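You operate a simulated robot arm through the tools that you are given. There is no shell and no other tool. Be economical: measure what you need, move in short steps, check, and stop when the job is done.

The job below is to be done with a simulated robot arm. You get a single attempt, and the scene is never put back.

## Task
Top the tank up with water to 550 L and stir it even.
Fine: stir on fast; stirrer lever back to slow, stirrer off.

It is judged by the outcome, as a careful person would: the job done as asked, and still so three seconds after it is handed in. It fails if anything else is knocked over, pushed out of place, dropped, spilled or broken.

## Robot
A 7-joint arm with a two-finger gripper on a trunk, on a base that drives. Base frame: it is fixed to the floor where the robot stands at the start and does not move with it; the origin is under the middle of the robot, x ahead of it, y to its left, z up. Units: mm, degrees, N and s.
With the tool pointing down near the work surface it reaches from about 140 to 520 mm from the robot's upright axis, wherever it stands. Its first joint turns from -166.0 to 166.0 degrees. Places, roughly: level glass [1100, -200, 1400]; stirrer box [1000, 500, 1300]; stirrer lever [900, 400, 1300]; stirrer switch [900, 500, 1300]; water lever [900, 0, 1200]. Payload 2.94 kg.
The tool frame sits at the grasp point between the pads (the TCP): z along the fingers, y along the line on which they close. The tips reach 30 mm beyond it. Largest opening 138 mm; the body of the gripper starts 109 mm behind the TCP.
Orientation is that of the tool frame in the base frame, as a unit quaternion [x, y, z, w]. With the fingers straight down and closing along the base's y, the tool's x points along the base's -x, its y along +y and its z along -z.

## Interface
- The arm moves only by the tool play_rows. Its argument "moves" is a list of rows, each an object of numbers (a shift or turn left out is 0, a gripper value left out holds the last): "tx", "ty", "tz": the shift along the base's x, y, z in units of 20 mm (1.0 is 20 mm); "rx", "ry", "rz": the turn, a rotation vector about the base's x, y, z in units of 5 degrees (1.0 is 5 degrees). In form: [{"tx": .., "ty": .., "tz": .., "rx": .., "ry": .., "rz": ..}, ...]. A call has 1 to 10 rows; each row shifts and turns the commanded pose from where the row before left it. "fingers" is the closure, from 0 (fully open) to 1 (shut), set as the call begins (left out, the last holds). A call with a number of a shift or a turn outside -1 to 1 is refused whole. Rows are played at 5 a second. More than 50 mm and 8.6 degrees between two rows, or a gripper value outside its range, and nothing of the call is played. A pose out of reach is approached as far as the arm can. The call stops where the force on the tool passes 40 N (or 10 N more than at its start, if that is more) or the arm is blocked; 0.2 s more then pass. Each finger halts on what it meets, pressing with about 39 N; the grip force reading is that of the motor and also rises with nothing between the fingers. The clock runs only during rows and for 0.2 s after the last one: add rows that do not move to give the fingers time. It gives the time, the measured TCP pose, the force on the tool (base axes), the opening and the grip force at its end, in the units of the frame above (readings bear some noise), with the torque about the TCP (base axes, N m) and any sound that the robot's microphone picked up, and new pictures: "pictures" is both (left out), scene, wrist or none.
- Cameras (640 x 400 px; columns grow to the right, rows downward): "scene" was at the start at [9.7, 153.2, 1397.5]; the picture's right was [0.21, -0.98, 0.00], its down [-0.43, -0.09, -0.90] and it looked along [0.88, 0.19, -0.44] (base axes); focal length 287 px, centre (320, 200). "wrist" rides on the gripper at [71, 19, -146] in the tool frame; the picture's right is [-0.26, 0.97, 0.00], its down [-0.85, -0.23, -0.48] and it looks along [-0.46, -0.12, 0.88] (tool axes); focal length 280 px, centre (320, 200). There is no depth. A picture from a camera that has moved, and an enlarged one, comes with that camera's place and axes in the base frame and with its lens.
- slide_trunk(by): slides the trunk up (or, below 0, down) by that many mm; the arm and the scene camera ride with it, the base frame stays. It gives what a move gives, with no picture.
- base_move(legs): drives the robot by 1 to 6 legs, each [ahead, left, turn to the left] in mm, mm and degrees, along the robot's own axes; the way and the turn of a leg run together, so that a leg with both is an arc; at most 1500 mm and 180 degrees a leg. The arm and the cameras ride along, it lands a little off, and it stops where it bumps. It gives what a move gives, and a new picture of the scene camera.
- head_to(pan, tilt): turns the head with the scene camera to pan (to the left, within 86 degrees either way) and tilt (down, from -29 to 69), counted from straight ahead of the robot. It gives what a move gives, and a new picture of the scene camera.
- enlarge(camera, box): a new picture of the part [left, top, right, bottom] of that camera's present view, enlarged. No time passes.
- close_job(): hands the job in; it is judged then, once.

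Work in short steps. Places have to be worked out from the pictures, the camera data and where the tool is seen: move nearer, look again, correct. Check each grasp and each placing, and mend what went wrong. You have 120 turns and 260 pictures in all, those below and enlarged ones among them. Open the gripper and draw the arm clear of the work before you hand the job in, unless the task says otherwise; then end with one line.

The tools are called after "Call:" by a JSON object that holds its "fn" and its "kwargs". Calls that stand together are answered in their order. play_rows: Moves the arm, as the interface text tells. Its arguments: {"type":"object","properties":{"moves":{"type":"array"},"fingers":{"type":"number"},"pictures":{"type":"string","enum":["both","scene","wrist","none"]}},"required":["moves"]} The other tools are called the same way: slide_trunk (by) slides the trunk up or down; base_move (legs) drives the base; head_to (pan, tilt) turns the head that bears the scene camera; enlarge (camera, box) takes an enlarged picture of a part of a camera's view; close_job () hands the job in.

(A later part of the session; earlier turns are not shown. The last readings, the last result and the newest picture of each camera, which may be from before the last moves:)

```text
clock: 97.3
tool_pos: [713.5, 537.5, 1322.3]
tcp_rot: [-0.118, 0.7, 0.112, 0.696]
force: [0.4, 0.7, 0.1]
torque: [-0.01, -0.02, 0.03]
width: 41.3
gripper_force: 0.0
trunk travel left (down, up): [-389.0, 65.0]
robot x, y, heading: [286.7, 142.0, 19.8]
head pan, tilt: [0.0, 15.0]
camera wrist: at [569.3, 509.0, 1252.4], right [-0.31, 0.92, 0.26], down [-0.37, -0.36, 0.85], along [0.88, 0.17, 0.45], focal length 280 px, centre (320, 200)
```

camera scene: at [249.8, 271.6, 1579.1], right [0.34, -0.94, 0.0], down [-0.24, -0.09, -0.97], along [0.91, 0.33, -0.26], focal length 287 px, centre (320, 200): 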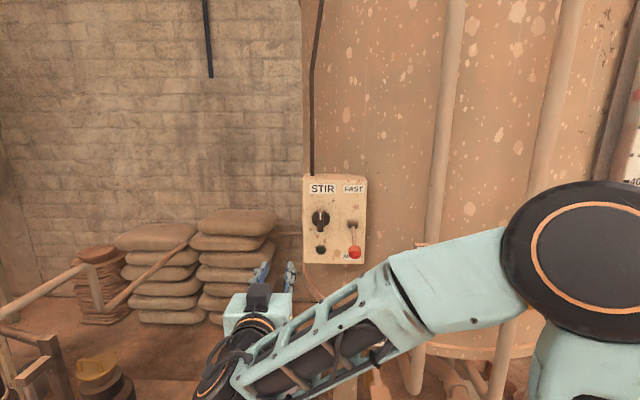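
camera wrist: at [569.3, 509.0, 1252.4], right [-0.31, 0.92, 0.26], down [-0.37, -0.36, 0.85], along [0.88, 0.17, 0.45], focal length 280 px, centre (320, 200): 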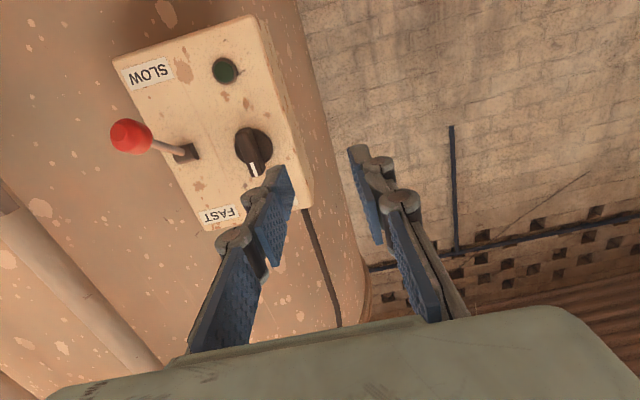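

Panel is now square to the robot. I shift the tool 90 mm sideways in front of the knob, raise slightly, and enlarge both views.

Call:
{"fn": "play_rows", "kwargs": {"moves": [{"tx": 0.31, "ty": -0.86}, {"tx": 0.31, "ty": -0.86}, {"tx": 0.31, "ty": -0.86}, {"tx": 0.31, "ty": -0.86}, {"tx": 0.31, "ty": -0.86, "tz": 0.4}], "fingers": 0.6, "pictures": "wrist"}}

Call:
{"fn": "enlarge", "kwargs": {"camera": "scene", "box": [285, 170, 385, 270]}}

```text
clock: 98.5
tool_pos: [745.4, 451.4, 1330.1]
tcp_rot: [-0.116, 0.7, 0.112, 0.696]
force: [-0.7, -0.4, 0.4]
torque: [0.0, 0.03, 0.0]
width: 55.4
gripper_force: 0.0
trunk travel left (down, up): [-389.0, 65.0]
robot x, y, heading: [284.2, 142.5, 19.9]
head pan, tilt: [0.0, 15.0]
camera wrist: at [600.8, 422.0, 1259.9], right [-0.31, 0.92, 0.26], down [-0.37, -0.36, 0.85], along [0.88, 0.17, 0.45], focal length 280 px, centre (320, 200)
```

wrist: 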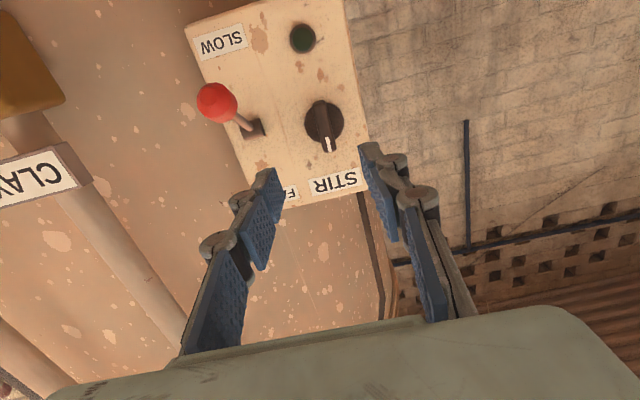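

```text
4.00 times, centred on (335, 220) of scene
camera zoom: at [250.1, 271.1, 1579.2], right [0.34, -0.94, 0.0], down [-0.24, -0.09, -0.97], along [0.91, 0.33, -0.26], focal length 1147 px, centre (260, 120)
```

zoom: 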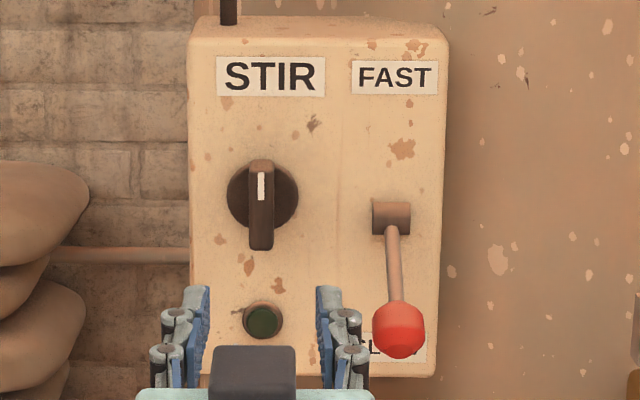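

Aligned: knob bar at p≈1035 along the approach, tool at p≈855, same lateral and height. I advance 120 mm along the panel normal and look.

Call:
{"fn": "play_rows", "kwargs": {"moves": [{"tx": 0.94, "ty": 0.342}, {"tx": 0.94, "ty": 0.342}, {"tx": 0.94, "ty": 0.342}, {"tx": 0.94, "ty": 0.342}, {"tx": 0.94, "ty": 0.342}, {"tx": 0.94, "ty": 0.342}]}}

```text
clock: 99.9
tool_pos: [859.1, 492.5, 1328.9]
tcp_rot: [-0.117, 0.7, 0.112, 0.696]
force: [0.4, 0.0, -1.1]
torque: [0.0, 0.01, 0.02]
width: 55.1
gripper_force: 0.0
trunk travel left (down, up): [-389.0, 65.0]
robot x, y, heading: [286.5, 141.5, 19.8]
head pan, tilt: [0.0, 15.0]
camera scene: at [250.1, 271.8, 1579.1], right [0.34, -0.94, 0.0], down [-0.24, -0.09, -0.97], along [0.91, 0.33, -0.26], focal length 287 px, centre (320, 200)
camera wrist: at [714.0, 463.3, 1259.6], right [-0.31, 0.92, 0.26], down [-0.37, -0.36, 0.85], along [0.88, 0.17, 0.45], focal length 280 px, centre (320, 200)
```

scene: 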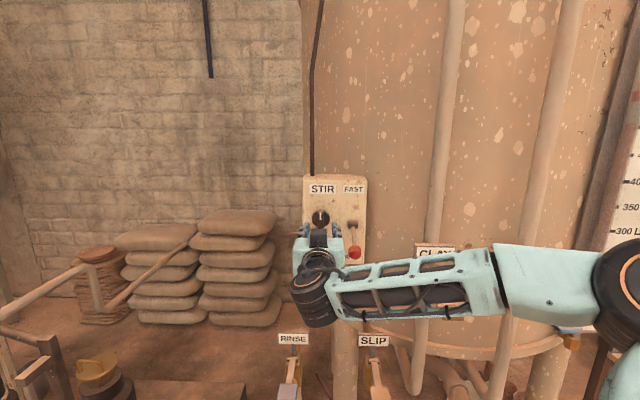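
wrist: 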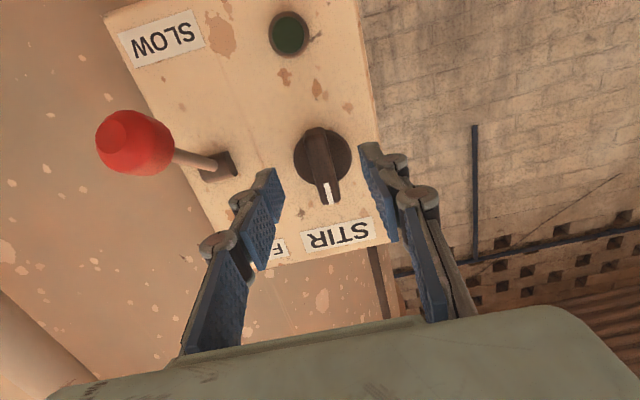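

Bar front now measures p≈1018; TCP at 976. I advance 30 mm so the fingertips overlap the bar ~18 mm, then grip.

Call:
{"fn": "play_rows", "kwargs": {"moves": [{"tx": 0.5, "ty": 0.18, "tz": 0.1}, {"tx": 0.5, "ty": 0.18, "tz": 0.1}, {"tx": 0.45, "ty": 0.16}], "pictures": "wrist"}}

```text
clock: 100.7
tool_pos: [887.3, 503.3, 1334.2]
tcp_rot: [-0.117, 0.7, 0.111, 0.696]
force: [-0.3, 0.5, 0.2]
torque: [0.01, -0.01, 0.02]
width: 55.2
gripper_force: 0.0
trunk travel left (down, up): [-389.0, 65.0]
robot x, y, heading: [283.1, 142.0, 20.2]
head pan, tilt: [0.0, 15.0]
camera wrist: at [742.4, 474.1, 1263.8], right [-0.31, 0.92, 0.26], down [-0.37, -0.36, 0.85], along [0.88, 0.17, 0.45], focal length 280 px, centre (320, 200)
```

wrist: 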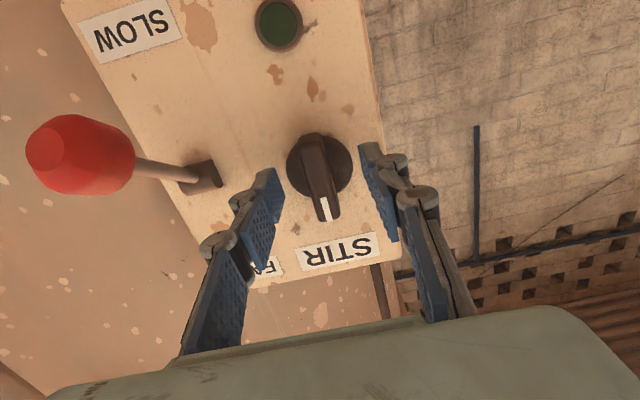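

Overlap is a bit shallow; I go 10 mm deeper and close on the bar.

Call:
{"fn": "play_rows", "kwargs": {"moves": [{"tx": 0.47, "ty": 0.17}, {}], "pictures": "none"}}

Call:
{"fn": "play_rows", "kwargs": {"moves": [{}, {}, {}], "fingers": 1, "pictures": "wrist"}}

```text
clock: 101.3
tool_pos: [897.6, 505.5, 1333.6]
tcp_rot: [-0.117, 0.7, 0.111, 0.696]
force: [0.6, 0.6, 0.6]
torque: [0.0, -0.01, 0.02]
width: 55.1
gripper_force: 0.1
trunk travel left (down, up): [-389.0, 65.0]
robot x, y, heading: [280.3, 141.0, 19.9]
head pan, tilt: [0.0, 15.0]
```

```text
clock: 102.1
tool_pos: [897.9, 506.0, 1333.3]
tcp_rot: [-0.117, 0.7, 0.112, 0.696]
force: [1.5, -1.6, 0.8]
torque: [0.19, 0.0, -0.05]
width: 15.6
gripper_force: 41.2
trunk travel left (down, up): [-389.0, 65.0]
robot x, y, heading: [284.8, 141.2, 19.8]
head pan, tilt: [0.0, 15.0]
camera wrist: at [751.9, 476.7, 1264.4], right [-0.31, 0.92, 0.26], down [-0.37, -0.36, 0.85], along [0.88, 0.17, 0.45], focal length 280 px, centre (320, 200)
```

wrist: 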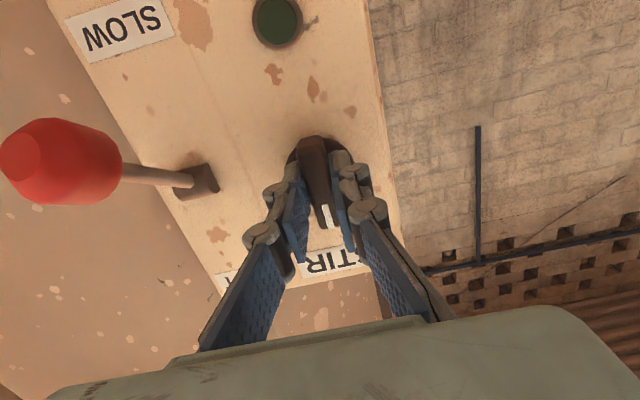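

Gripped (15.6 mm). I turn clockwise 30° about the panel normal and check torque and lamp.

Call:
{"fn": "play_rows", "kwargs": {"moves": [{"rx": 0.94, "ry": 0.342}, {"rx": 0.94, "ry": 0.342}, {"rx": 0.94, "ry": 0.342}, {"rx": 0.94, "ry": 0.342}, {"rx": 0.94, "ry": 0.342}, {"rx": 0.94, "ry": 0.342}], "pictures": "wrist"}}

```text
clock: 103.5
tool_pos: [896.7, 506.8, 1334.1]
tcp_rot: [0.067, 0.711, 0.288, 0.638]
force: [0.6, 0.2, -2.5]
torque: [0.18, -0.64, -0.42]
width: 15.8
gripper_force: 40.8
trunk travel left (down, up): [-389.0, 65.0]
robot x, y, heading: [279.8, 137.5, 20.1]
head pan, tilt: [0.0, 15.0]
camera wrist: at [740.8, 507.1, 1285.6], right [-0.22, 0.67, 0.71], down [-0.24, -0.74, 0.63], along [0.95, -0.03, 0.32], focal length 280 px, centre (320, 200)
```

wrist: 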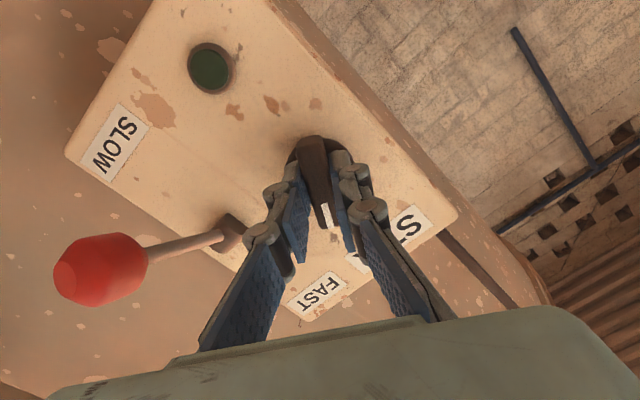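

The knob turns with the gripper, lamp still dark. I turn another 30°.

Call:
{"fn": "play_rows", "kwargs": {"moves": [{"rx": 0.94, "ry": 0.342}, {"rx": 0.94, "ry": 0.342}, {"rx": 0.94, "ry": 0.342}, {"rx": 0.94, "ry": 0.342}, {"rx": 0.94, "ry": 0.342}, {"rx": 0.94, "ry": 0.342}], "pictures": "wrist"}}

```text
clock: 104.9
tool_pos: [896.6, 506.1, 1334.6]
tcp_rot: [0.246, 0.672, 0.447, 0.538]
force: [1.7, 2.0, 2.3]
torque: [0.14, -0.47, -0.58]
width: 15.4
gripper_force: 41.5
trunk travel left (down, up): [-389.0, 65.0]
robot x, y, heading: [283.0, 140.7, 20.0]
head pan, tilt: [0.0, 15.0]
camera wrist: at [734.9, 523.4, 1319.7], right [-0.07, 0.25, 0.97], down [-0.16, -0.96, 0.24], along [0.99, -0.14, 0.1], focal length 280 px, centre (320, 200)
```

wrist: 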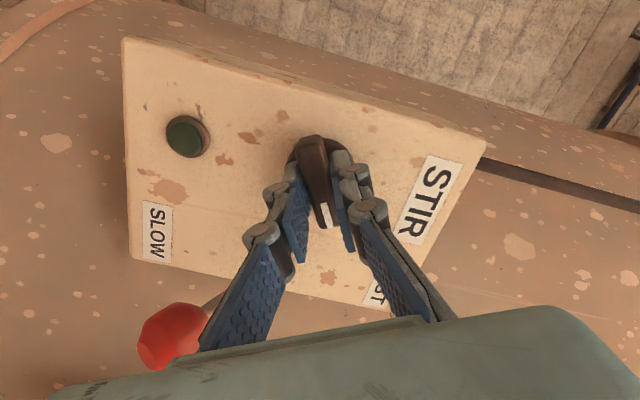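

Call:
{"fn": "play_rows", "kwargs": {"moves": [{"rx": 0.94, "ry": 0.342}, {"rx": 0.94, "ry": 0.342}, {"rx": 0.94, "ry": 0.342}, {"rx": 0.94, "ry": 0.342}, {"rx": 0.94, "ry": 0.342}, {"rx": 0.94, "ry": 0.342}], "pictures": "both"}}

```text
clock: 106.3
tool_pos: [897.1, 505.5, 1335.3]
tcp_rot: [0.407, 0.587, 0.574, 0.401]
force: [10.3, 5.1, 14.4]
torque: [0.19, -0.65, -0.31]
width: 15.7
gripper_force: 41.8
trunk travel left (down, up): [-389.0, 65.0]
robot x, y, heading: [284.0, 142.0, 19.8]
head pan, tilt: [0.0, 15.0]
camera scene: at [250.2, 271.7, 1579.3], right [0.34, -0.94, 0.0], down [-0.24, -0.09, -0.97], along [0.91, 0.33, -0.26], focal length 287 px, centre (320, 200)
camera wrist: at [735.5, 521.5, 1358.0], right [0.11, -0.23, 0.97], down [-0.15, -0.96, -0.22], along [0.98, -0.13, -0.14], focal length 280 px, centre (320, 200)
```

scene: 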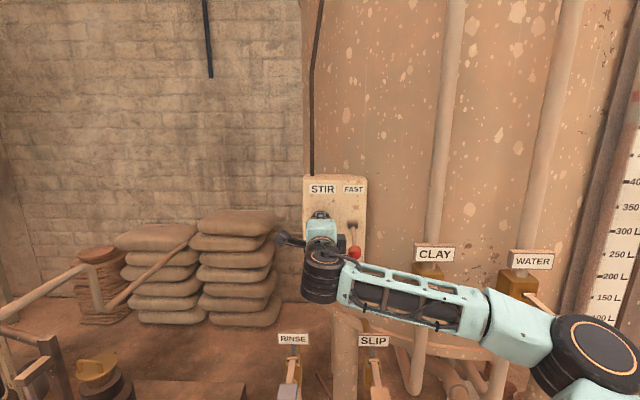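
wrist: 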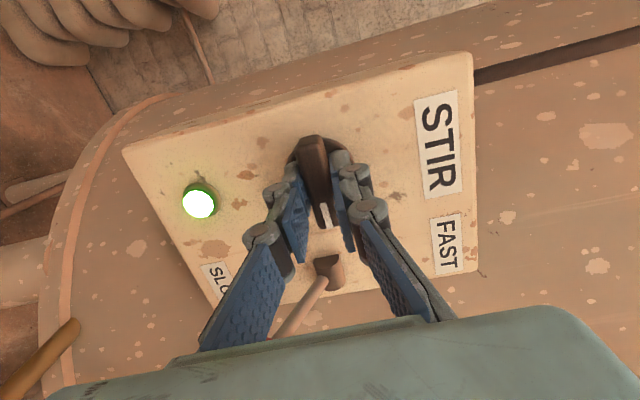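

The lamp is lit: stirrer on at 90° clockwise. I release, back off 100 mm along the normal.

Call:
{"fn": "play_rows", "kwargs": {"moves": [{}, {}, {}], "fingers": 0.75, "pictures": "none"}}

Call:
{"fn": "play_rows", "kwargs": {"moves": [{"tx": -0.94, "ty": -0.342}, {"tx": -0.94, "ty": -0.342}, {"tx": -0.94, "ty": -0.342}, {"tx": -0.94, "ty": -0.342}, {"tx": -0.94, "ty": -0.342}]}}

```text
clock: 107.1
tool_pos: [896.7, 505.9, 1333.8]
tcp_rot: [0.407, 0.589, 0.572, 0.4]
force: [-0.4, -0.1, 0.4]
torque: [0.0, -0.01, 0.02]
width: 34.1
gripper_force: 0.2
trunk travel left (down, up): [-389.0, 65.0]
robot x, y, heading: [287.6, 139.6, 19.8]
head pan, tilt: [0.0, 15.0]
```

```text
clock: 108.3
tool_pos: [802.6, 471.5, 1333.6]
tcp_rot: [0.407, 0.589, 0.572, 0.4]
force: [-0.2, -0.6, -1.5]
torque: [-0.01, -0.03, -0.03]
width: 34.4
gripper_force: 0.0
trunk travel left (down, up): [-389.0, 65.0]
robot x, y, heading: [280.9, 138.8, 20.0]
head pan, tilt: [0.0, 15.0]
camera scene: at [249.7, 271.6, 1579.1], right [0.34, -0.94, 0.0], down [-0.24, -0.09, -0.97], along [0.91, 0.33, -0.26], focal length 287 px, centre (320, 200)
camera wrist: at [641.0, 486.5, 1357.2], right [0.11, -0.23, 0.97], down [-0.15, -0.96, -0.21], along [0.98, -0.13, -0.14], focal length 280 px, centre (320, 200)
```

scene: 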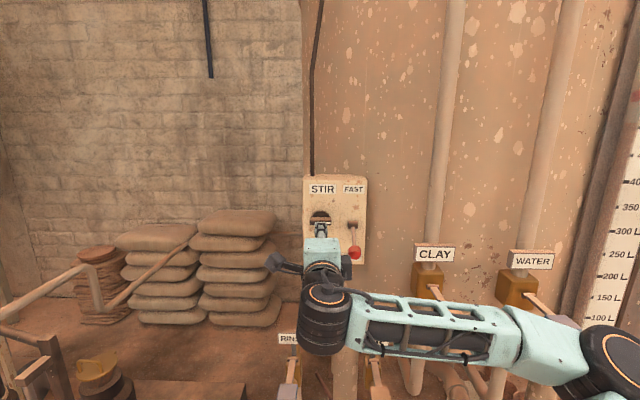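
wrist: 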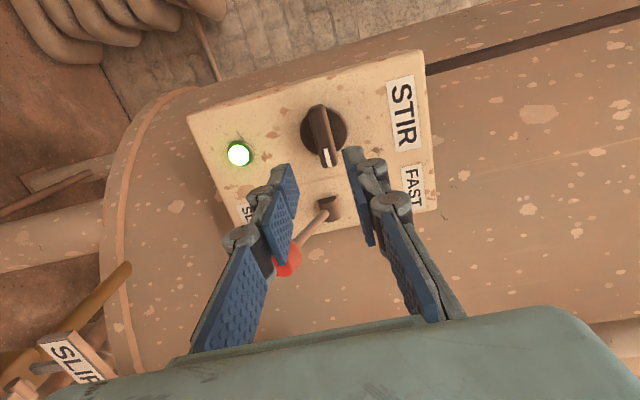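

Stirrer is on, the lever ball is at about p 976, q 84, z 1274. I back off 20 mm more, strafe the base 85 mm right, lower the trunk 60 mm and open the fingers to ~80 mm.

Call:
{"fn": "play_rows", "kwargs": {"moves": [{"tx": -0.94, "ty": -0.342}, {}], "fingers": 0.4, "pictures": "none"}}

Call:
{"fn": "base_move", "kwargs": {"legs": [[0, -85, 0]]}}

Call:
{"fn": "slide_trunk", "kwargs": {"by": -60}}

Call:
{"fn": "play_rows", "kwargs": {"moves": [{}]}}

```text
clock: 108.9
tool_pos: [783.3, 464.6, 1336.2]
tcp_rot: [0.407, 0.589, 0.572, 0.4]
force: [0.4, 0.7, -0.1]
torque: [0.02, 0.0, -0.01]
width: 82.7
gripper_force: 0.1
trunk travel left (down, up): [-389.0, 65.0]
robot x, y, heading: [280.7, 142.8, 20.1]
head pan, tilt: [0.0, 15.0]
```

```text
clock: 110.3
tool_pos: [812.6, 384.3, 1334.5]
tcp_rot: [0.407, 0.589, 0.573, 0.399]
force: [0.1, 0.0, 0.1]
torque: [0.01, 0.0, -0.01]
width: 82.6
gripper_force: 0.1
trunk travel left (down, up): [-389.0, 65.0]
robot x, y, heading: [310.4, 63.2, 20.0]
head pan, tilt: [0.0, 15.0]
camera scene: at [278.9, 190.9, 1579.2], right [0.34, -0.94, 0.0], down [-0.24, -0.09, -0.97], along [0.91, 0.33, -0.26], focal length 287 px, centre (320, 200)
```

scene: 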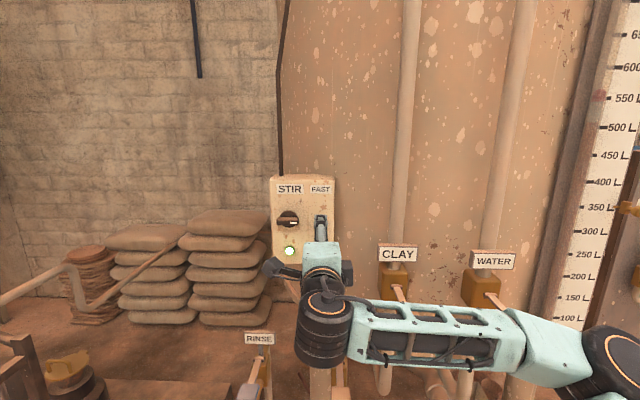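

```text
clock: 111.3
tool_pos: [811.8, 384.7, 1275.1]
tcp_rot: [0.406, 0.589, 0.573, 0.399]
force: [0.1, 0.3, 0.1]
torque: [-0.01, -0.02, 0.01]
width: 82.7
gripper_force: 0.1
trunk travel left (down, up): [-329.0, 125.0]
robot x, y, heading: [313.8, 61.4, 19.8]
head pan, tilt: [0.0, 15.0]
```

```text
clock: 111.7
tool_pos: [811.9, 383.9, 1274.7]
tcp_rot: [0.406, 0.589, 0.573, 0.4]
force: [0.2, -0.4, 0.8]
torque: [-0.03, -0.02, 0.02]
width: 82.5
gripper_force: 0.0
trunk travel left (down, up): [-329.0, 125.0]
robot x, y, heading: [312.8, 62.1, 20.2]
head pan, tilt: [0.0, 15.0]
camera scene: at [278.9, 191.1, 1519.2], right [0.34, -0.94, 0.0], down [-0.24, -0.09, -0.97], along [0.91, 0.33, -0.26], focal length 287 px, centre (320, 200)
camera wrist: at [651.1, 400.2, 1297.9], right [0.11, -0.23, 0.97], down [-0.15, -0.96, -0.21], along [0.98, -0.12, -0.14], focal length 280 px, centre (320, 200)
```

scene: 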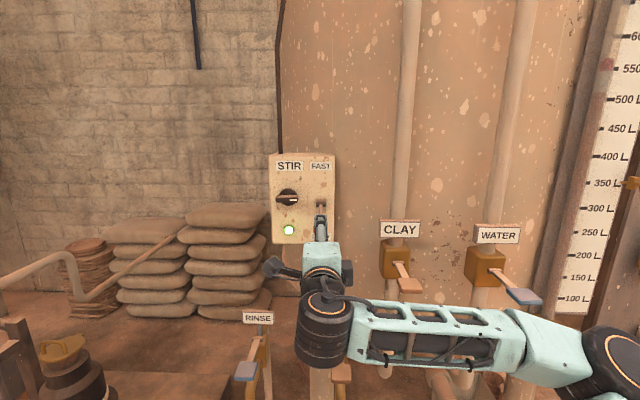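
wrist: 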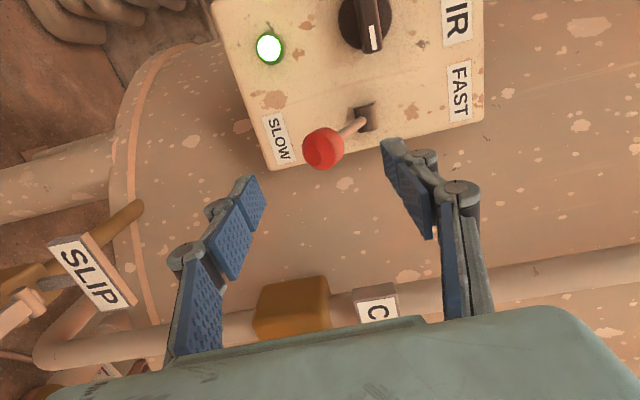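

The ball sits centrally between the fingers. I advance 76 mm to straddle it.

Call:
{"fn": "play_rows", "kwargs": {"moves": [{"tx": 0.94, "ty": 0.342}, {"tx": 0.94, "ty": 0.342}, {"tx": 0.94, "ty": 0.342}, {"tx": 0.75, "ty": 0.27}], "pictures": "wrist"}}

```text
clock: 112.7
tool_pos: [884.0, 410.0, 1274.4]
tcp_rot: [0.407, 0.589, 0.573, 0.399]
force: [-0.2, 0.3, 0.1]
torque: [-0.03, 0.01, 0.04]
width: 82.8
gripper_force: 0.0
trunk travel left (down, up): [-329.0, 125.0]
robot x, y, heading: [313.0, 63.0, 19.9]
head pan, tilt: [0.0, 15.0]
camera wrist: at [722.5, 425.7, 1297.3], right [0.11, -0.23, 0.97], down [-0.15, -0.96, -0.21], along [0.98, -0.12, -0.14], focal length 280 px, centre (320, 200)
```

wrist: 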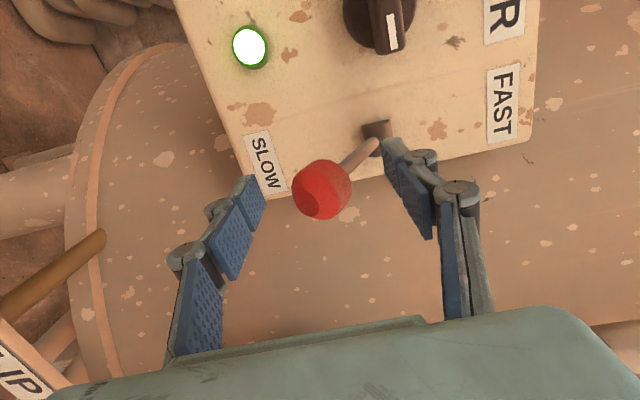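

Ball is straddled. I narrow to ~60 mm and lift: first 60 mm.

Call:
{"fn": "play_rows", "kwargs": {"moves": [{}, {}, {"tz": 0.5}, {"tz": 0.5}, {"tz": 0.5}, {"tz": 0.5}, {"tz": 0.5}, {"tz": 0.5}], "fingers": 0.57, "pictures": "wrist"}}

```text
clock: 114.5
tool_pos: [883.6, 410.9, 1335.9]
tcp_rot: [0.406, 0.589, 0.573, 0.4]
force: [-1.5, 0.2, -1.1]
torque: [-0.01, 0.05, 0.0]
width: 60.9
gripper_force: 0.8
trunk travel left (down, up): [-329.0, 125.0]
robot x, y, heading: [309.0, 60.6, 19.9]
head pan, tilt: [0.0, 15.0]
camera wrist: at [722.7, 425.6, 1358.0], right [0.11, -0.23, 0.97], down [-0.15, -0.96, -0.21], along [0.98, -0.12, -0.14], focal length 280 px, centre (320, 200)
```

wrist: 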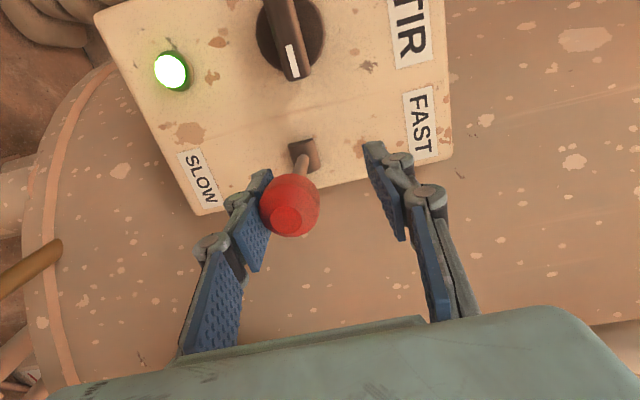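

The ball rides up on the lower pad with little force. I lift another 45 mm.

Call:
{"fn": "play_rows", "kwargs": {"moves": [{"tz": 0.5}, {"tz": 0.5}, {"tz": 0.5}, {"tz": 0.4}, {"tz": 0.3}], "pictures": "wrist"}}

```text
clock: 115.7
tool_pos: [883.7, 411.4, 1377.5]
tcp_rot: [0.406, 0.591, 0.572, 0.399]
force: [-2.4, -2.6, -11.5]
torque: [-0.21, 0.36, -0.05]
width: 67.3
gripper_force: 6.0
trunk travel left (down, up): [-329.0, 125.0]
robot x, y, heading: [311.5, 62.1, 19.9]
head pan, tilt: [0.0, 15.0]
camera wrist: at [722.4, 426.7, 1400.2], right [0.11, -0.23, 0.97], down [-0.15, -0.97, -0.21], along [0.98, -0.12, -0.15], focal length 280 px, centre (320, 200)
```

wrist: 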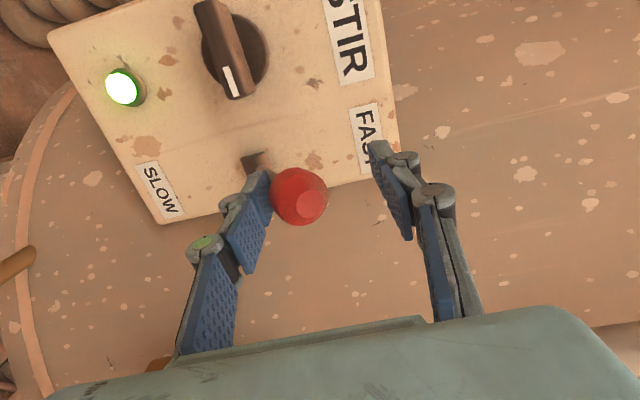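

At the upper stop (11 N): fast. I ease down 14 mm to see whether it stays, and look at the glass for mixing.

Call:
{"fn": "play_rows", "kwargs": {"moves": [{"tz": -0.4}, {"tz": -0.4}, {}]}}

Call:
{"fn": "enlarge", "kwargs": {"camera": "scene", "box": [560, 30, 640, 120]}}

```text
clock: 116.5
tool_pos: [884.2, 410.3, 1362.7]
tcp_rot: [0.406, 0.588, 0.574, 0.4]
force: [0.2, 0.3, -0.4]
torque: [0.0, 0.02, 0.02]
width: 59.3
gripper_force: 0.0
trunk travel left (down, up): [-329.0, 125.0]
robot x, y, heading: [311.8, 57.7, 19.9]
head pan, tilt: [0.0, 15.0]
camera scene: at [278.9, 191.2, 1519.2], right [0.34, -0.94, 0.0], down [-0.24, -0.09, -0.97], along [0.91, 0.33, -0.26], focal length 287 px, centre (320, 200)
camera wrist: at [722.5, 425.9, 1385.8], right [0.11, -0.23, 0.97], down [-0.15, -0.96, -0.21], along [0.98, -0.12, -0.14], focal length 280 px, centre (320, 200)
```

scene: 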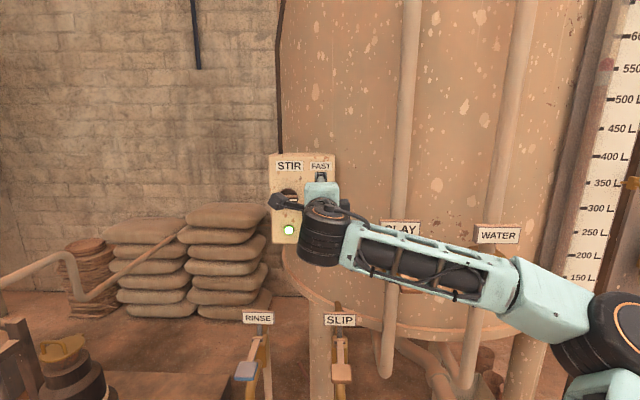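
wrist: 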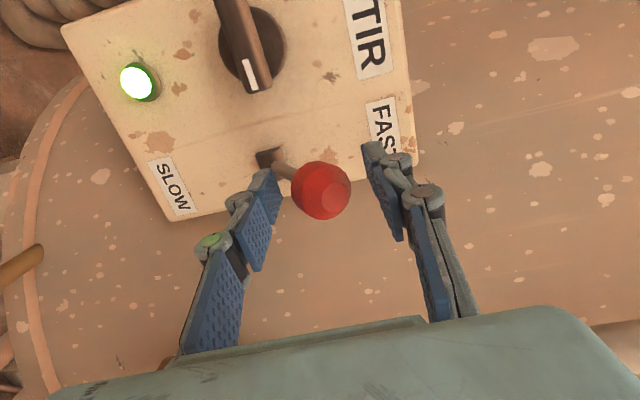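

```text
4.44 times, centred on (600, 75) of scene
camera zoom: at [278.9, 191.2, 1519.2], right [0.34, -0.94, 0.0], down [-0.24, -0.09, -0.97], along [0.91, 0.33, -0.26], focal length 1274 px, centre (-924, 756)
```

zoom: 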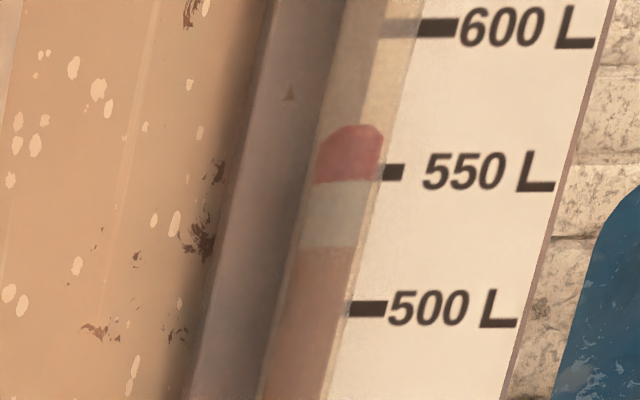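

The lever stays on FAST by itself, and the clear water layer is shrinking. I wait while it stirs, watching the layer.

Call:
{"fn": "play_rows", "kwargs": {"moves": [{}, {}, {}, {}, {}, {}, {}, {}, {}, {}], "pictures": "none"}}

Call:
{"fn": "play_rows", "kwargs": {"moves": [{}, {}, {}, {}, {}, {}, {}, {}, {}, {}], "pictures": "none"}}

Call:
{"fn": "enlarge", "kwargs": {"camera": "scene", "box": [560, 30, 640, 120]}}

```text
clock: 118.7
tool_pos: [882.7, 410.8, 1362.2]
tcp_rot: [0.406, 0.589, 0.573, 0.399]
force: [0.1, 0.4, -0.2]
torque: [0.03, -0.02, -0.02]
width: 59.3
gripper_force: 0.1
trunk travel left (down, up): [-329.0, 125.0]
robot x, y, heading: [311.8, 62.8, 20.2]
head pan, tilt: [0.0, 15.0]
```

```text
clock: 120.9
tool_pos: [883.9, 410.9, 1363.9]
tcp_rot: [0.406, 0.589, 0.573, 0.4]
force: [0.1, 0.5, 0.4]
torque: [0.01, -0.01, 0.01]
width: 59.5
gripper_force: 0.0
trunk travel left (down, up): [-329.0, 125.0]
robot x, y, heading: [311.8, 61.4, 19.8]
head pan, tilt: [0.0, 15.0]
```

```text
4.44 times, centred on (600, 75) of scene
camera zoom: at [278.9, 191.1, 1519.1], right [0.34, -0.94, 0.0], down [-0.24, -0.09, -0.97], along [0.91, 0.33, -0.26], focal length 1274 px, centre (-924, 756)
```

zoom: 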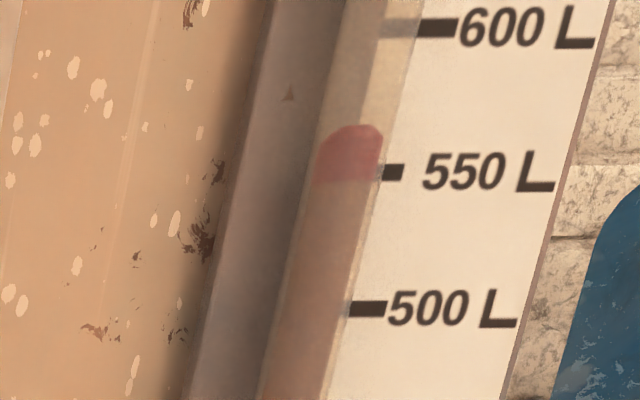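

The clear layer has gone below the float. I stir about 9 s longer for evenness all through.

Call:
{"fn": "play_rows", "kwargs": {"moves": [{}, {}, {}, {}, {}, {}, {}, {}, {}, {}], "pictures": "none"}}

Call:
{"fn": "play_rows", "kwargs": {"moves": [{}, {}, {}, {}, {}, {}, {}, {}, {}, {}], "pictures": "none"}}

Call:
{"fn": "play_rows", "kwargs": {"moves": [{}, {}, {}, {}, {}, {}, {}, {}, {}, {}], "pictures": "none"}}

Call:
{"fn": "play_rows", "kwargs": {"moves": [{}, {}, {}, {}, {}, {}, {}, {}, {}, {}], "pictures": "scene"}}

Call:
{"fn": "enlarge", "kwargs": {"camera": "scene", "box": [560, 30, 640, 120]}}

```text
clock: 123.1
tool_pos: [883.9, 409.8, 1363.0]
tcp_rot: [0.406, 0.589, 0.573, 0.4]
force: [-0.4, -0.4, -0.4]
torque: [-0.02, -0.01, -0.01]
width: 59.2
gripper_force: 0.0
trunk travel left (down, up): [-329.0, 125.0]
robot x, y, heading: [311.1, 61.3, 20.0]
head pan, tilt: [0.0, 15.0]
```

```text
clock: 125.3
tool_pos: [883.8, 410.4, 1362.5]
tcp_rot: [0.407, 0.589, 0.572, 0.4]
force: [-0.2, -0.9, 0.0]
torque: [0.01, 0.01, 0.0]
width: 59.2
gripper_force: 0.2
trunk travel left (down, up): [-329.0, 125.0]
robot x, y, heading: [312.6, 60.6, 19.7]
head pan, tilt: [0.0, 15.0]
```

```text
clock: 127.5
tool_pos: [883.8, 410.0, 1363.2]
tcp_rot: [0.407, 0.589, 0.573, 0.4]
force: [-0.6, 0.6, 0.6]
torque: [-0.01, -0.03, 0.02]
width: 59.3
gripper_force: 0.0
trunk travel left (down, up): [-329.0, 125.0]
robot x, y, heading: [311.8, 61.9, 20.2]
head pan, tilt: [0.0, 15.0]
```

```text
clock: 129.7
tool_pos: [883.6, 410.7, 1363.0]
tcp_rot: [0.407, 0.589, 0.572, 0.399]
force: [-0.2, 0.7, 0.1]
torque: [0.0, -0.02, -0.01]
width: 59.3
gripper_force: 0.0
trunk travel left (down, up): [-329.0, 125.0]
robot x, y, heading: [308.8, 61.0, 20.0]
head pan, tilt: [0.0, 15.0]
camera scene: at [278.9, 191.1, 1519.1], right [0.34, -0.94, 0.0], down [-0.24, -0.09, -0.97], along [0.91, 0.33, -0.26], focal length 287 px, centre (320, 200)
```

scene: 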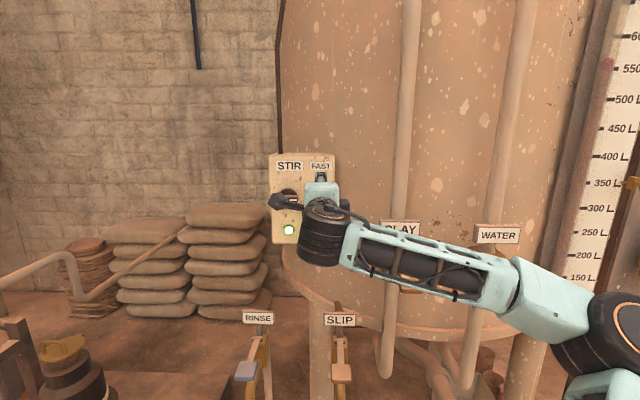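

```text
4.44 times, centred on (600, 75) of scene
camera zoom: at [278.9, 191.1, 1519.1], right [0.34, -0.94, 0.0], down [-0.24, -0.09, -0.97], along [0.91, 0.33, -0.26], focal length 1274 px, centre (-924, 756)
```

zoom: 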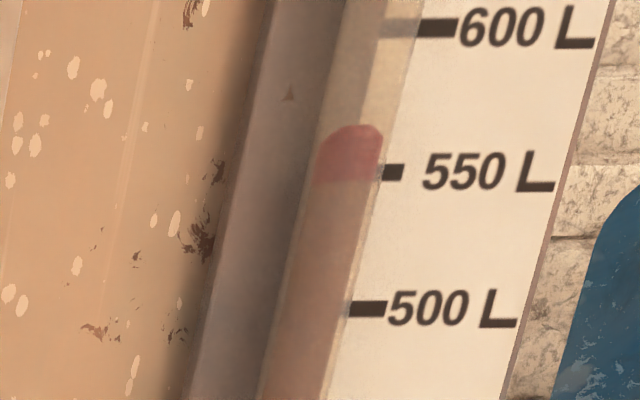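

Even throughout. Now I push the lever back down to SLOW: 60 mm first, then the rest.

Call:
{"fn": "play_rows", "kwargs": {"moves": [{"tz": -0.5}, {"tz": -0.5}, {"tz": -0.5}, {"tz": -0.5}, {"tz": -0.5}, {"tz": -0.5}, {"tz": -0.5}], "pictures": "wrist"}}

Call:
{"fn": "play_rows", "kwargs": {"moves": [{"tz": -0.4}, {"tz": -0.4}, {"tz": -0.4}, {"tz": -0.3}, {"tz": -0.3}], "pictures": "wrist"}}

```text
clock: 131.3
tool_pos: [883.8, 409.6, 1292.0]
tcp_rot: [0.406, 0.589, 0.573, 0.399]
force: [0.9, -0.3, 0.0]
torque: [0.01, 0.01, 0.03]
width: 59.5
gripper_force: 0.2
trunk travel left (down, up): [-329.0, 125.0]
robot x, y, heading: [314.9, 62.4, 20.0]
head pan, tilt: [0.0, 15.0]
camera wrist: at [723.1, 425.8, 1315.5], right [0.11, -0.23, 0.97], down [-0.15, -0.96, -0.21], along [0.98, -0.12, -0.14], focal length 280 px, centre (320, 200)
```

wrist: 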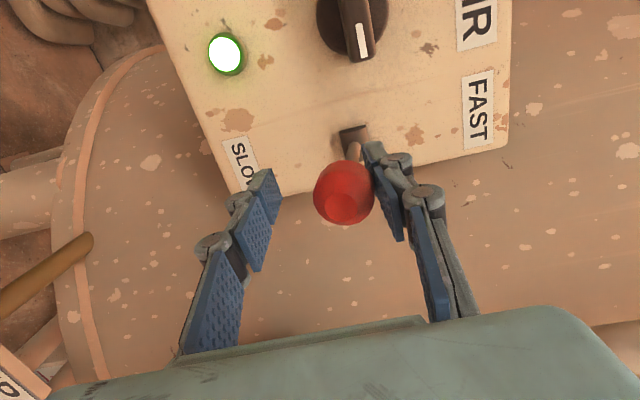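

```text
clock: 132.5
tool_pos: [882.5, 408.8, 1261.7]
tcp_rot: [0.404, 0.586, 0.575, 0.402]
force: [-1.8, -0.7, 15.9]
torque: [0.18, -0.47, 0.0]
width: 70.8
gripper_force: 8.3
trunk travel left (down, up): [-329.0, 125.0]
robot x, y, heading: [310.9, 59.8, 20.3]
head pan, tilt: [0.0, 15.0]
camera wrist: at [720.2, 424.9, 1283.7], right [0.1, -0.24, 0.97], down [-0.15, -0.96, -0.22], along [0.98, -0.12, -0.14], focal length 280 px, centre (320, 200)
```

wrist: 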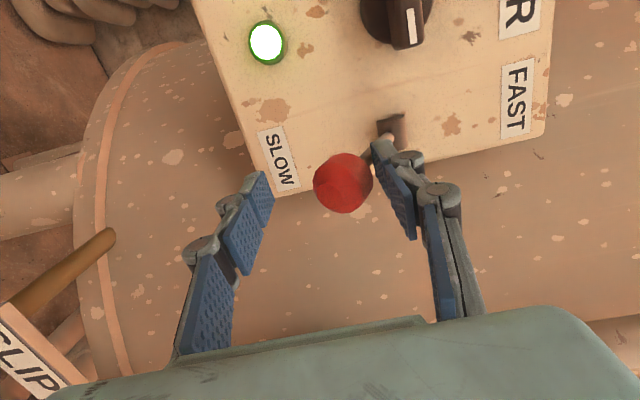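

At the lower stop (16 N). I centre on the ball, retract and confirm.

Call:
{"fn": "play_rows", "kwargs": {"moves": [{"tz": 0.6}, {"tx": -0.94, "ty": -0.342}, {"tx": -0.94, "ty": -0.342}, {"tx": -0.94, "ty": -0.342}, {"tx": -0.94, "ty": -0.342}], "pictures": "wrist"}}

```text
clock: 133.7
tool_pos: [809.1, 384.7, 1269.5]
tcp_rot: [0.407, 0.589, 0.572, 0.4]
force: [-0.4, -0.4, -0.6]
torque: [0.01, 0.0, 0.01]
width: 59.3
gripper_force: 0.0
trunk travel left (down, up): [-329.0, 125.0]
robot x, y, heading: [310.9, 60.8, 20.0]
head pan, tilt: [0.0, 15.0]
camera wrist: at [646.9, 399.2, 1291.8], right [0.11, -0.23, 0.97], down [-0.15, -0.96, -0.21], along [0.98, -0.13, -0.14], focal length 280 px, centre (320, 200)
```

wrist: 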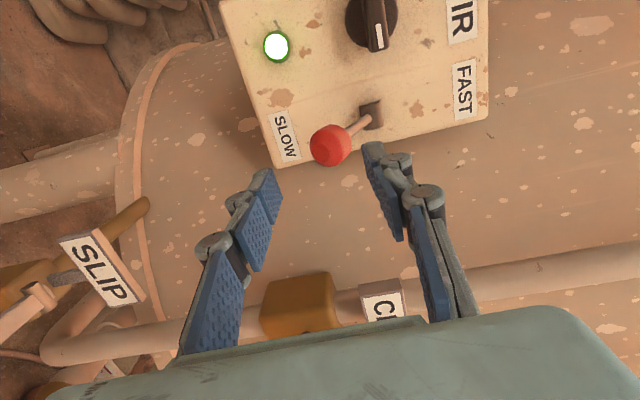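

Lever is on SLOW, lamp still lit. Now the switch: raise the trunk 64 mm, strafe 86 left, and check alignment.

Call:
{"fn": "slide_trunk", "kwargs": {"by": 64}}

Call:
{"fn": "base_move", "kwargs": {"legs": [[0, 86, 0]]}}

Call:
{"fn": "play_rows", "kwargs": {"moves": [{"tx": 0.94, "ty": 0.342}, {}], "fingers": 0.65, "pictures": "wrist"}}

```text
clock: 134.7
tool_pos: [807.9, 383.6, 1333.7]
tcp_rot: [0.407, 0.589, 0.573, 0.399]
force: [0.7, -0.1, -0.5]
torque: [-0.06, 0.0, 0.0]
width: 59.2
gripper_force: 0.0
trunk travel left (down, up): [-393.0, 61.0]
robot x, y, heading: [314.9, 61.9, 20.0]
head pan, tilt: [0.0, 15.0]
```

```text
clock: 136.1
tool_pos: [780.9, 462.9, 1333.4]
tcp_rot: [0.406, 0.589, 0.573, 0.4]
force: [0.0, 0.5, 0.8]
torque: [-0.03, 0.01, -0.01]
width: 59.2
gripper_force: 0.1
trunk travel left (down, up): [-393.0, 61.0]
robot x, y, heading: [285.9, 138.9, 20.0]
head pan, tilt: [0.0, 15.0]
camera scene: at [250.0, 270.4, 1583.1], right [0.34, -0.94, 0.0], down [-0.24, -0.09, -0.97], along [0.91, 0.33, -0.26], focal length 287 px, centre (320, 200)
```

scene: 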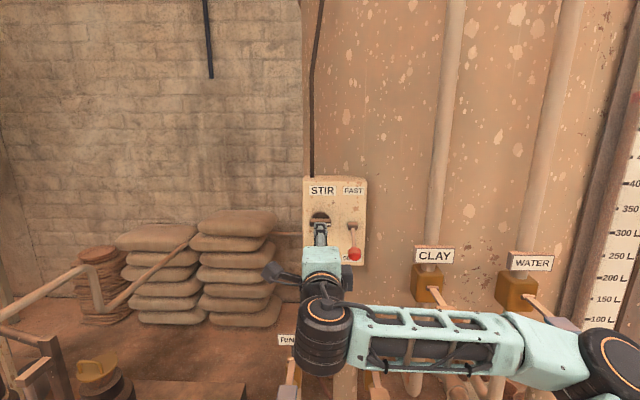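

```text
clock: 136.7
tool_pos: [799.9, 470.7, 1332.5]
tcp_rot: [0.406, 0.589, 0.573, 0.399]
force: [0.7, 0.2, -0.2]
torque: [-0.03, -0.03, 0.01]
width: 48.3
gripper_force: 0.0
trunk travel left (down, up): [-393.0, 61.0]
robot x, y, heading: [284.2, 139.3, 19.7]
head pan, tilt: [0.0, 15.0]
camera wrist: at [637.4, 485.7, 1355.6], right [0.11, -0.23, 0.97], down [-0.15, -0.96, -0.21], along [0.98, -0.12, -0.14], focal length 280 px, centre (320, 200)
```

wrist: 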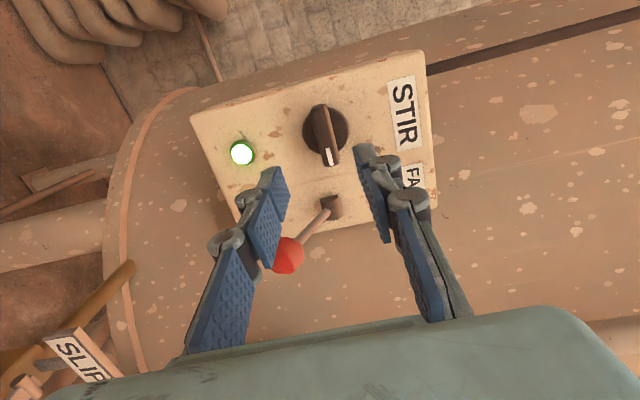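

Same line as when I backed out. I go in 98 mm along the normal and grip the bar.

Call:
{"fn": "play_rows", "kwargs": {"moves": [{"tx": 0.976, "ty": 0.351, "tz": 0.05}, {"tx": 0.976, "ty": 0.351}, {"tx": 0.976, "ty": 0.351}, {"tx": 0.976, "ty": 0.351}, {"tx": 0.976, "ty": 0.351, "tz": 0.05}, {}], "pictures": "wrist"}}

Call:
{"fn": "play_rows", "kwargs": {"moves": [{}, {}, {}], "fingers": 1, "pictures": "wrist"}}

```text
clock: 138.1
tool_pos: [897.7, 505.3, 1336.1]
tcp_rot: [0.407, 0.589, 0.572, 0.4]
force: [-0.6, 0.3, -0.5]
torque: [0.03, 0.01, 0.0]
width: 48.3
gripper_force: 0.1
trunk travel left (down, up): [-393.0, 61.0]
robot x, y, heading: [284.6, 139.9, 20.1]
head pan, tilt: [0.0, 15.0]
camera wrist: at [736.1, 520.4, 1358.6], right [0.11, -0.23, 0.97], down [-0.15, -0.96, -0.21], along [0.98, -0.13, -0.14], focal length 280 px, centre (320, 200)
```

wrist: 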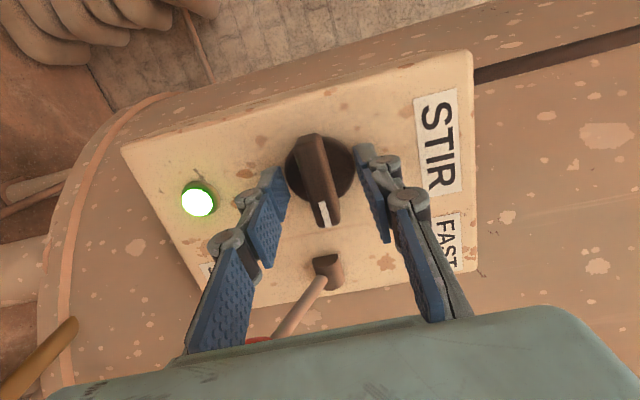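

```text
clock: 138.9
tool_pos: [897.1, 504.9, 1335.4]
tcp_rot: [0.407, 0.589, 0.572, 0.4]
force: [-0.3, -1.0, -1.6]
torque: [0.16, -0.32, -0.08]
width: 15.6
gripper_force: 41.7
trunk travel left (down, up): [-393.0, 61.0]
robot x, y, heading: [284.6, 140.7, 19.9]
head pan, tilt: [0.0, 15.0]
camera wrist: at [735.9, 520.4, 1358.4], right [0.11, -0.23, 0.97], down [-0.15, -0.96, -0.21], along [0.98, -0.12, -0.14], focal length 280 px, centre (320, 200)
```

wrist: 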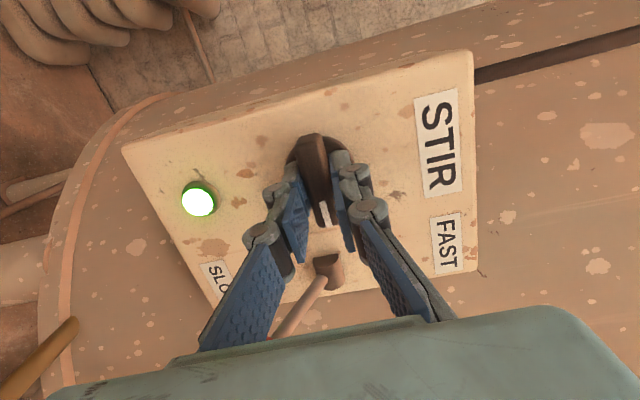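

Gripped (15.6 mm). I turn it back 90° counter-clockwise.

Call:
{"fn": "play_rows", "kwargs": {"moves": [{"rx": -0.94, "ry": -0.342}, {"rx": -0.94, "ry": -0.342}, {"rx": -0.94, "ry": -0.342}, {"rx": -0.94, "ry": -0.342}, {"rx": -0.94, "ry": -0.342}, {"rx": -0.94, "ry": -0.342}, {"rx": -0.94, "ry": -0.342}, {"rx": -0.94, "ry": -0.342}, {"rx": -0.94, "ry": -0.342}], "pictures": "wrist"}}

Call:
{"fn": "play_rows", "kwargs": {"moves": [{"rx": -0.94, "ry": -0.342}, {"rx": -0.94, "ry": -0.342}, {"rx": -0.94, "ry": -0.342}, {"rx": -0.94, "ry": -0.342}, {"rx": -0.94, "ry": -0.342}, {"rx": -0.94, "ry": -0.342}, {"rx": -0.94, "ry": -0.342}, {"rx": -0.94, "ry": -0.342}, {"rx": -0.94, "ry": -0.342}], "pictures": "wrist"}}

```text
clock: 140.9
tool_pos: [895.7, 504.4, 1334.2]
tcp_rot: [0.156, 0.697, 0.37, 0.594]
force: [9.8, 4.8, 13.0]
torque: [-0.01, 0.1, 0.4]
width: 15.6
gripper_force: 41.8
trunk travel left (down, up): [-393.0, 61.0]
robot x, y, heading: [284.5, 141.0, 20.2]
head pan, tilt: [0.0, 15.0]
camera wrist: at [737.3, 516.5, 1302.1], right [-0.15, 0.48, 0.86], down [-0.19, -0.87, 0.45], along [0.97, -0.1, 0.22], focal length 280 px, centre (320, 200)
```

wrist: 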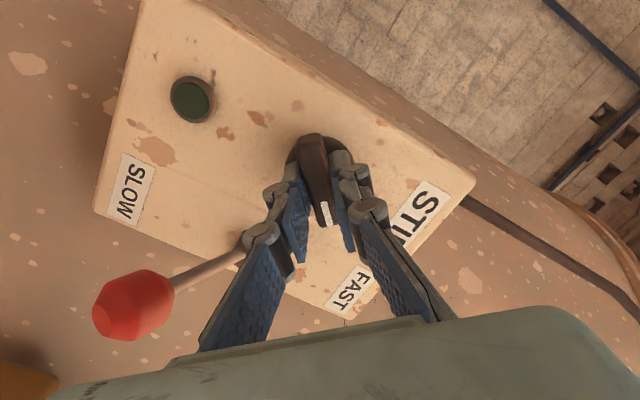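

```text
clock: 142.9
tool_pos: [897.1, 506.0, 1334.8]
tcp_rot: [-0.117, 0.7, 0.111, 0.695]
force: [10.2, 8.7, 13.2]
torque: [0.29, 0.14, 0.03]
width: 15.7
gripper_force: 41.6
trunk travel left (down, up): [-393.0, 61.0]
robot x, y, heading: [281.6, 138.8, 19.9]
head pan, tilt: [0.0, 15.0]
camera wrist: at [751.4, 476.4, 1265.6], right [-0.31, 0.92, 0.26], down [-0.37, -0.36, 0.85], along [0.88, 0.17, 0.45], focal length 280 px, centre (320, 200)
```

wrist: 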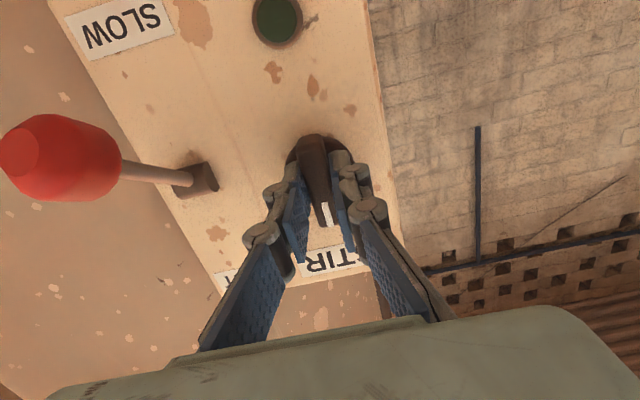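

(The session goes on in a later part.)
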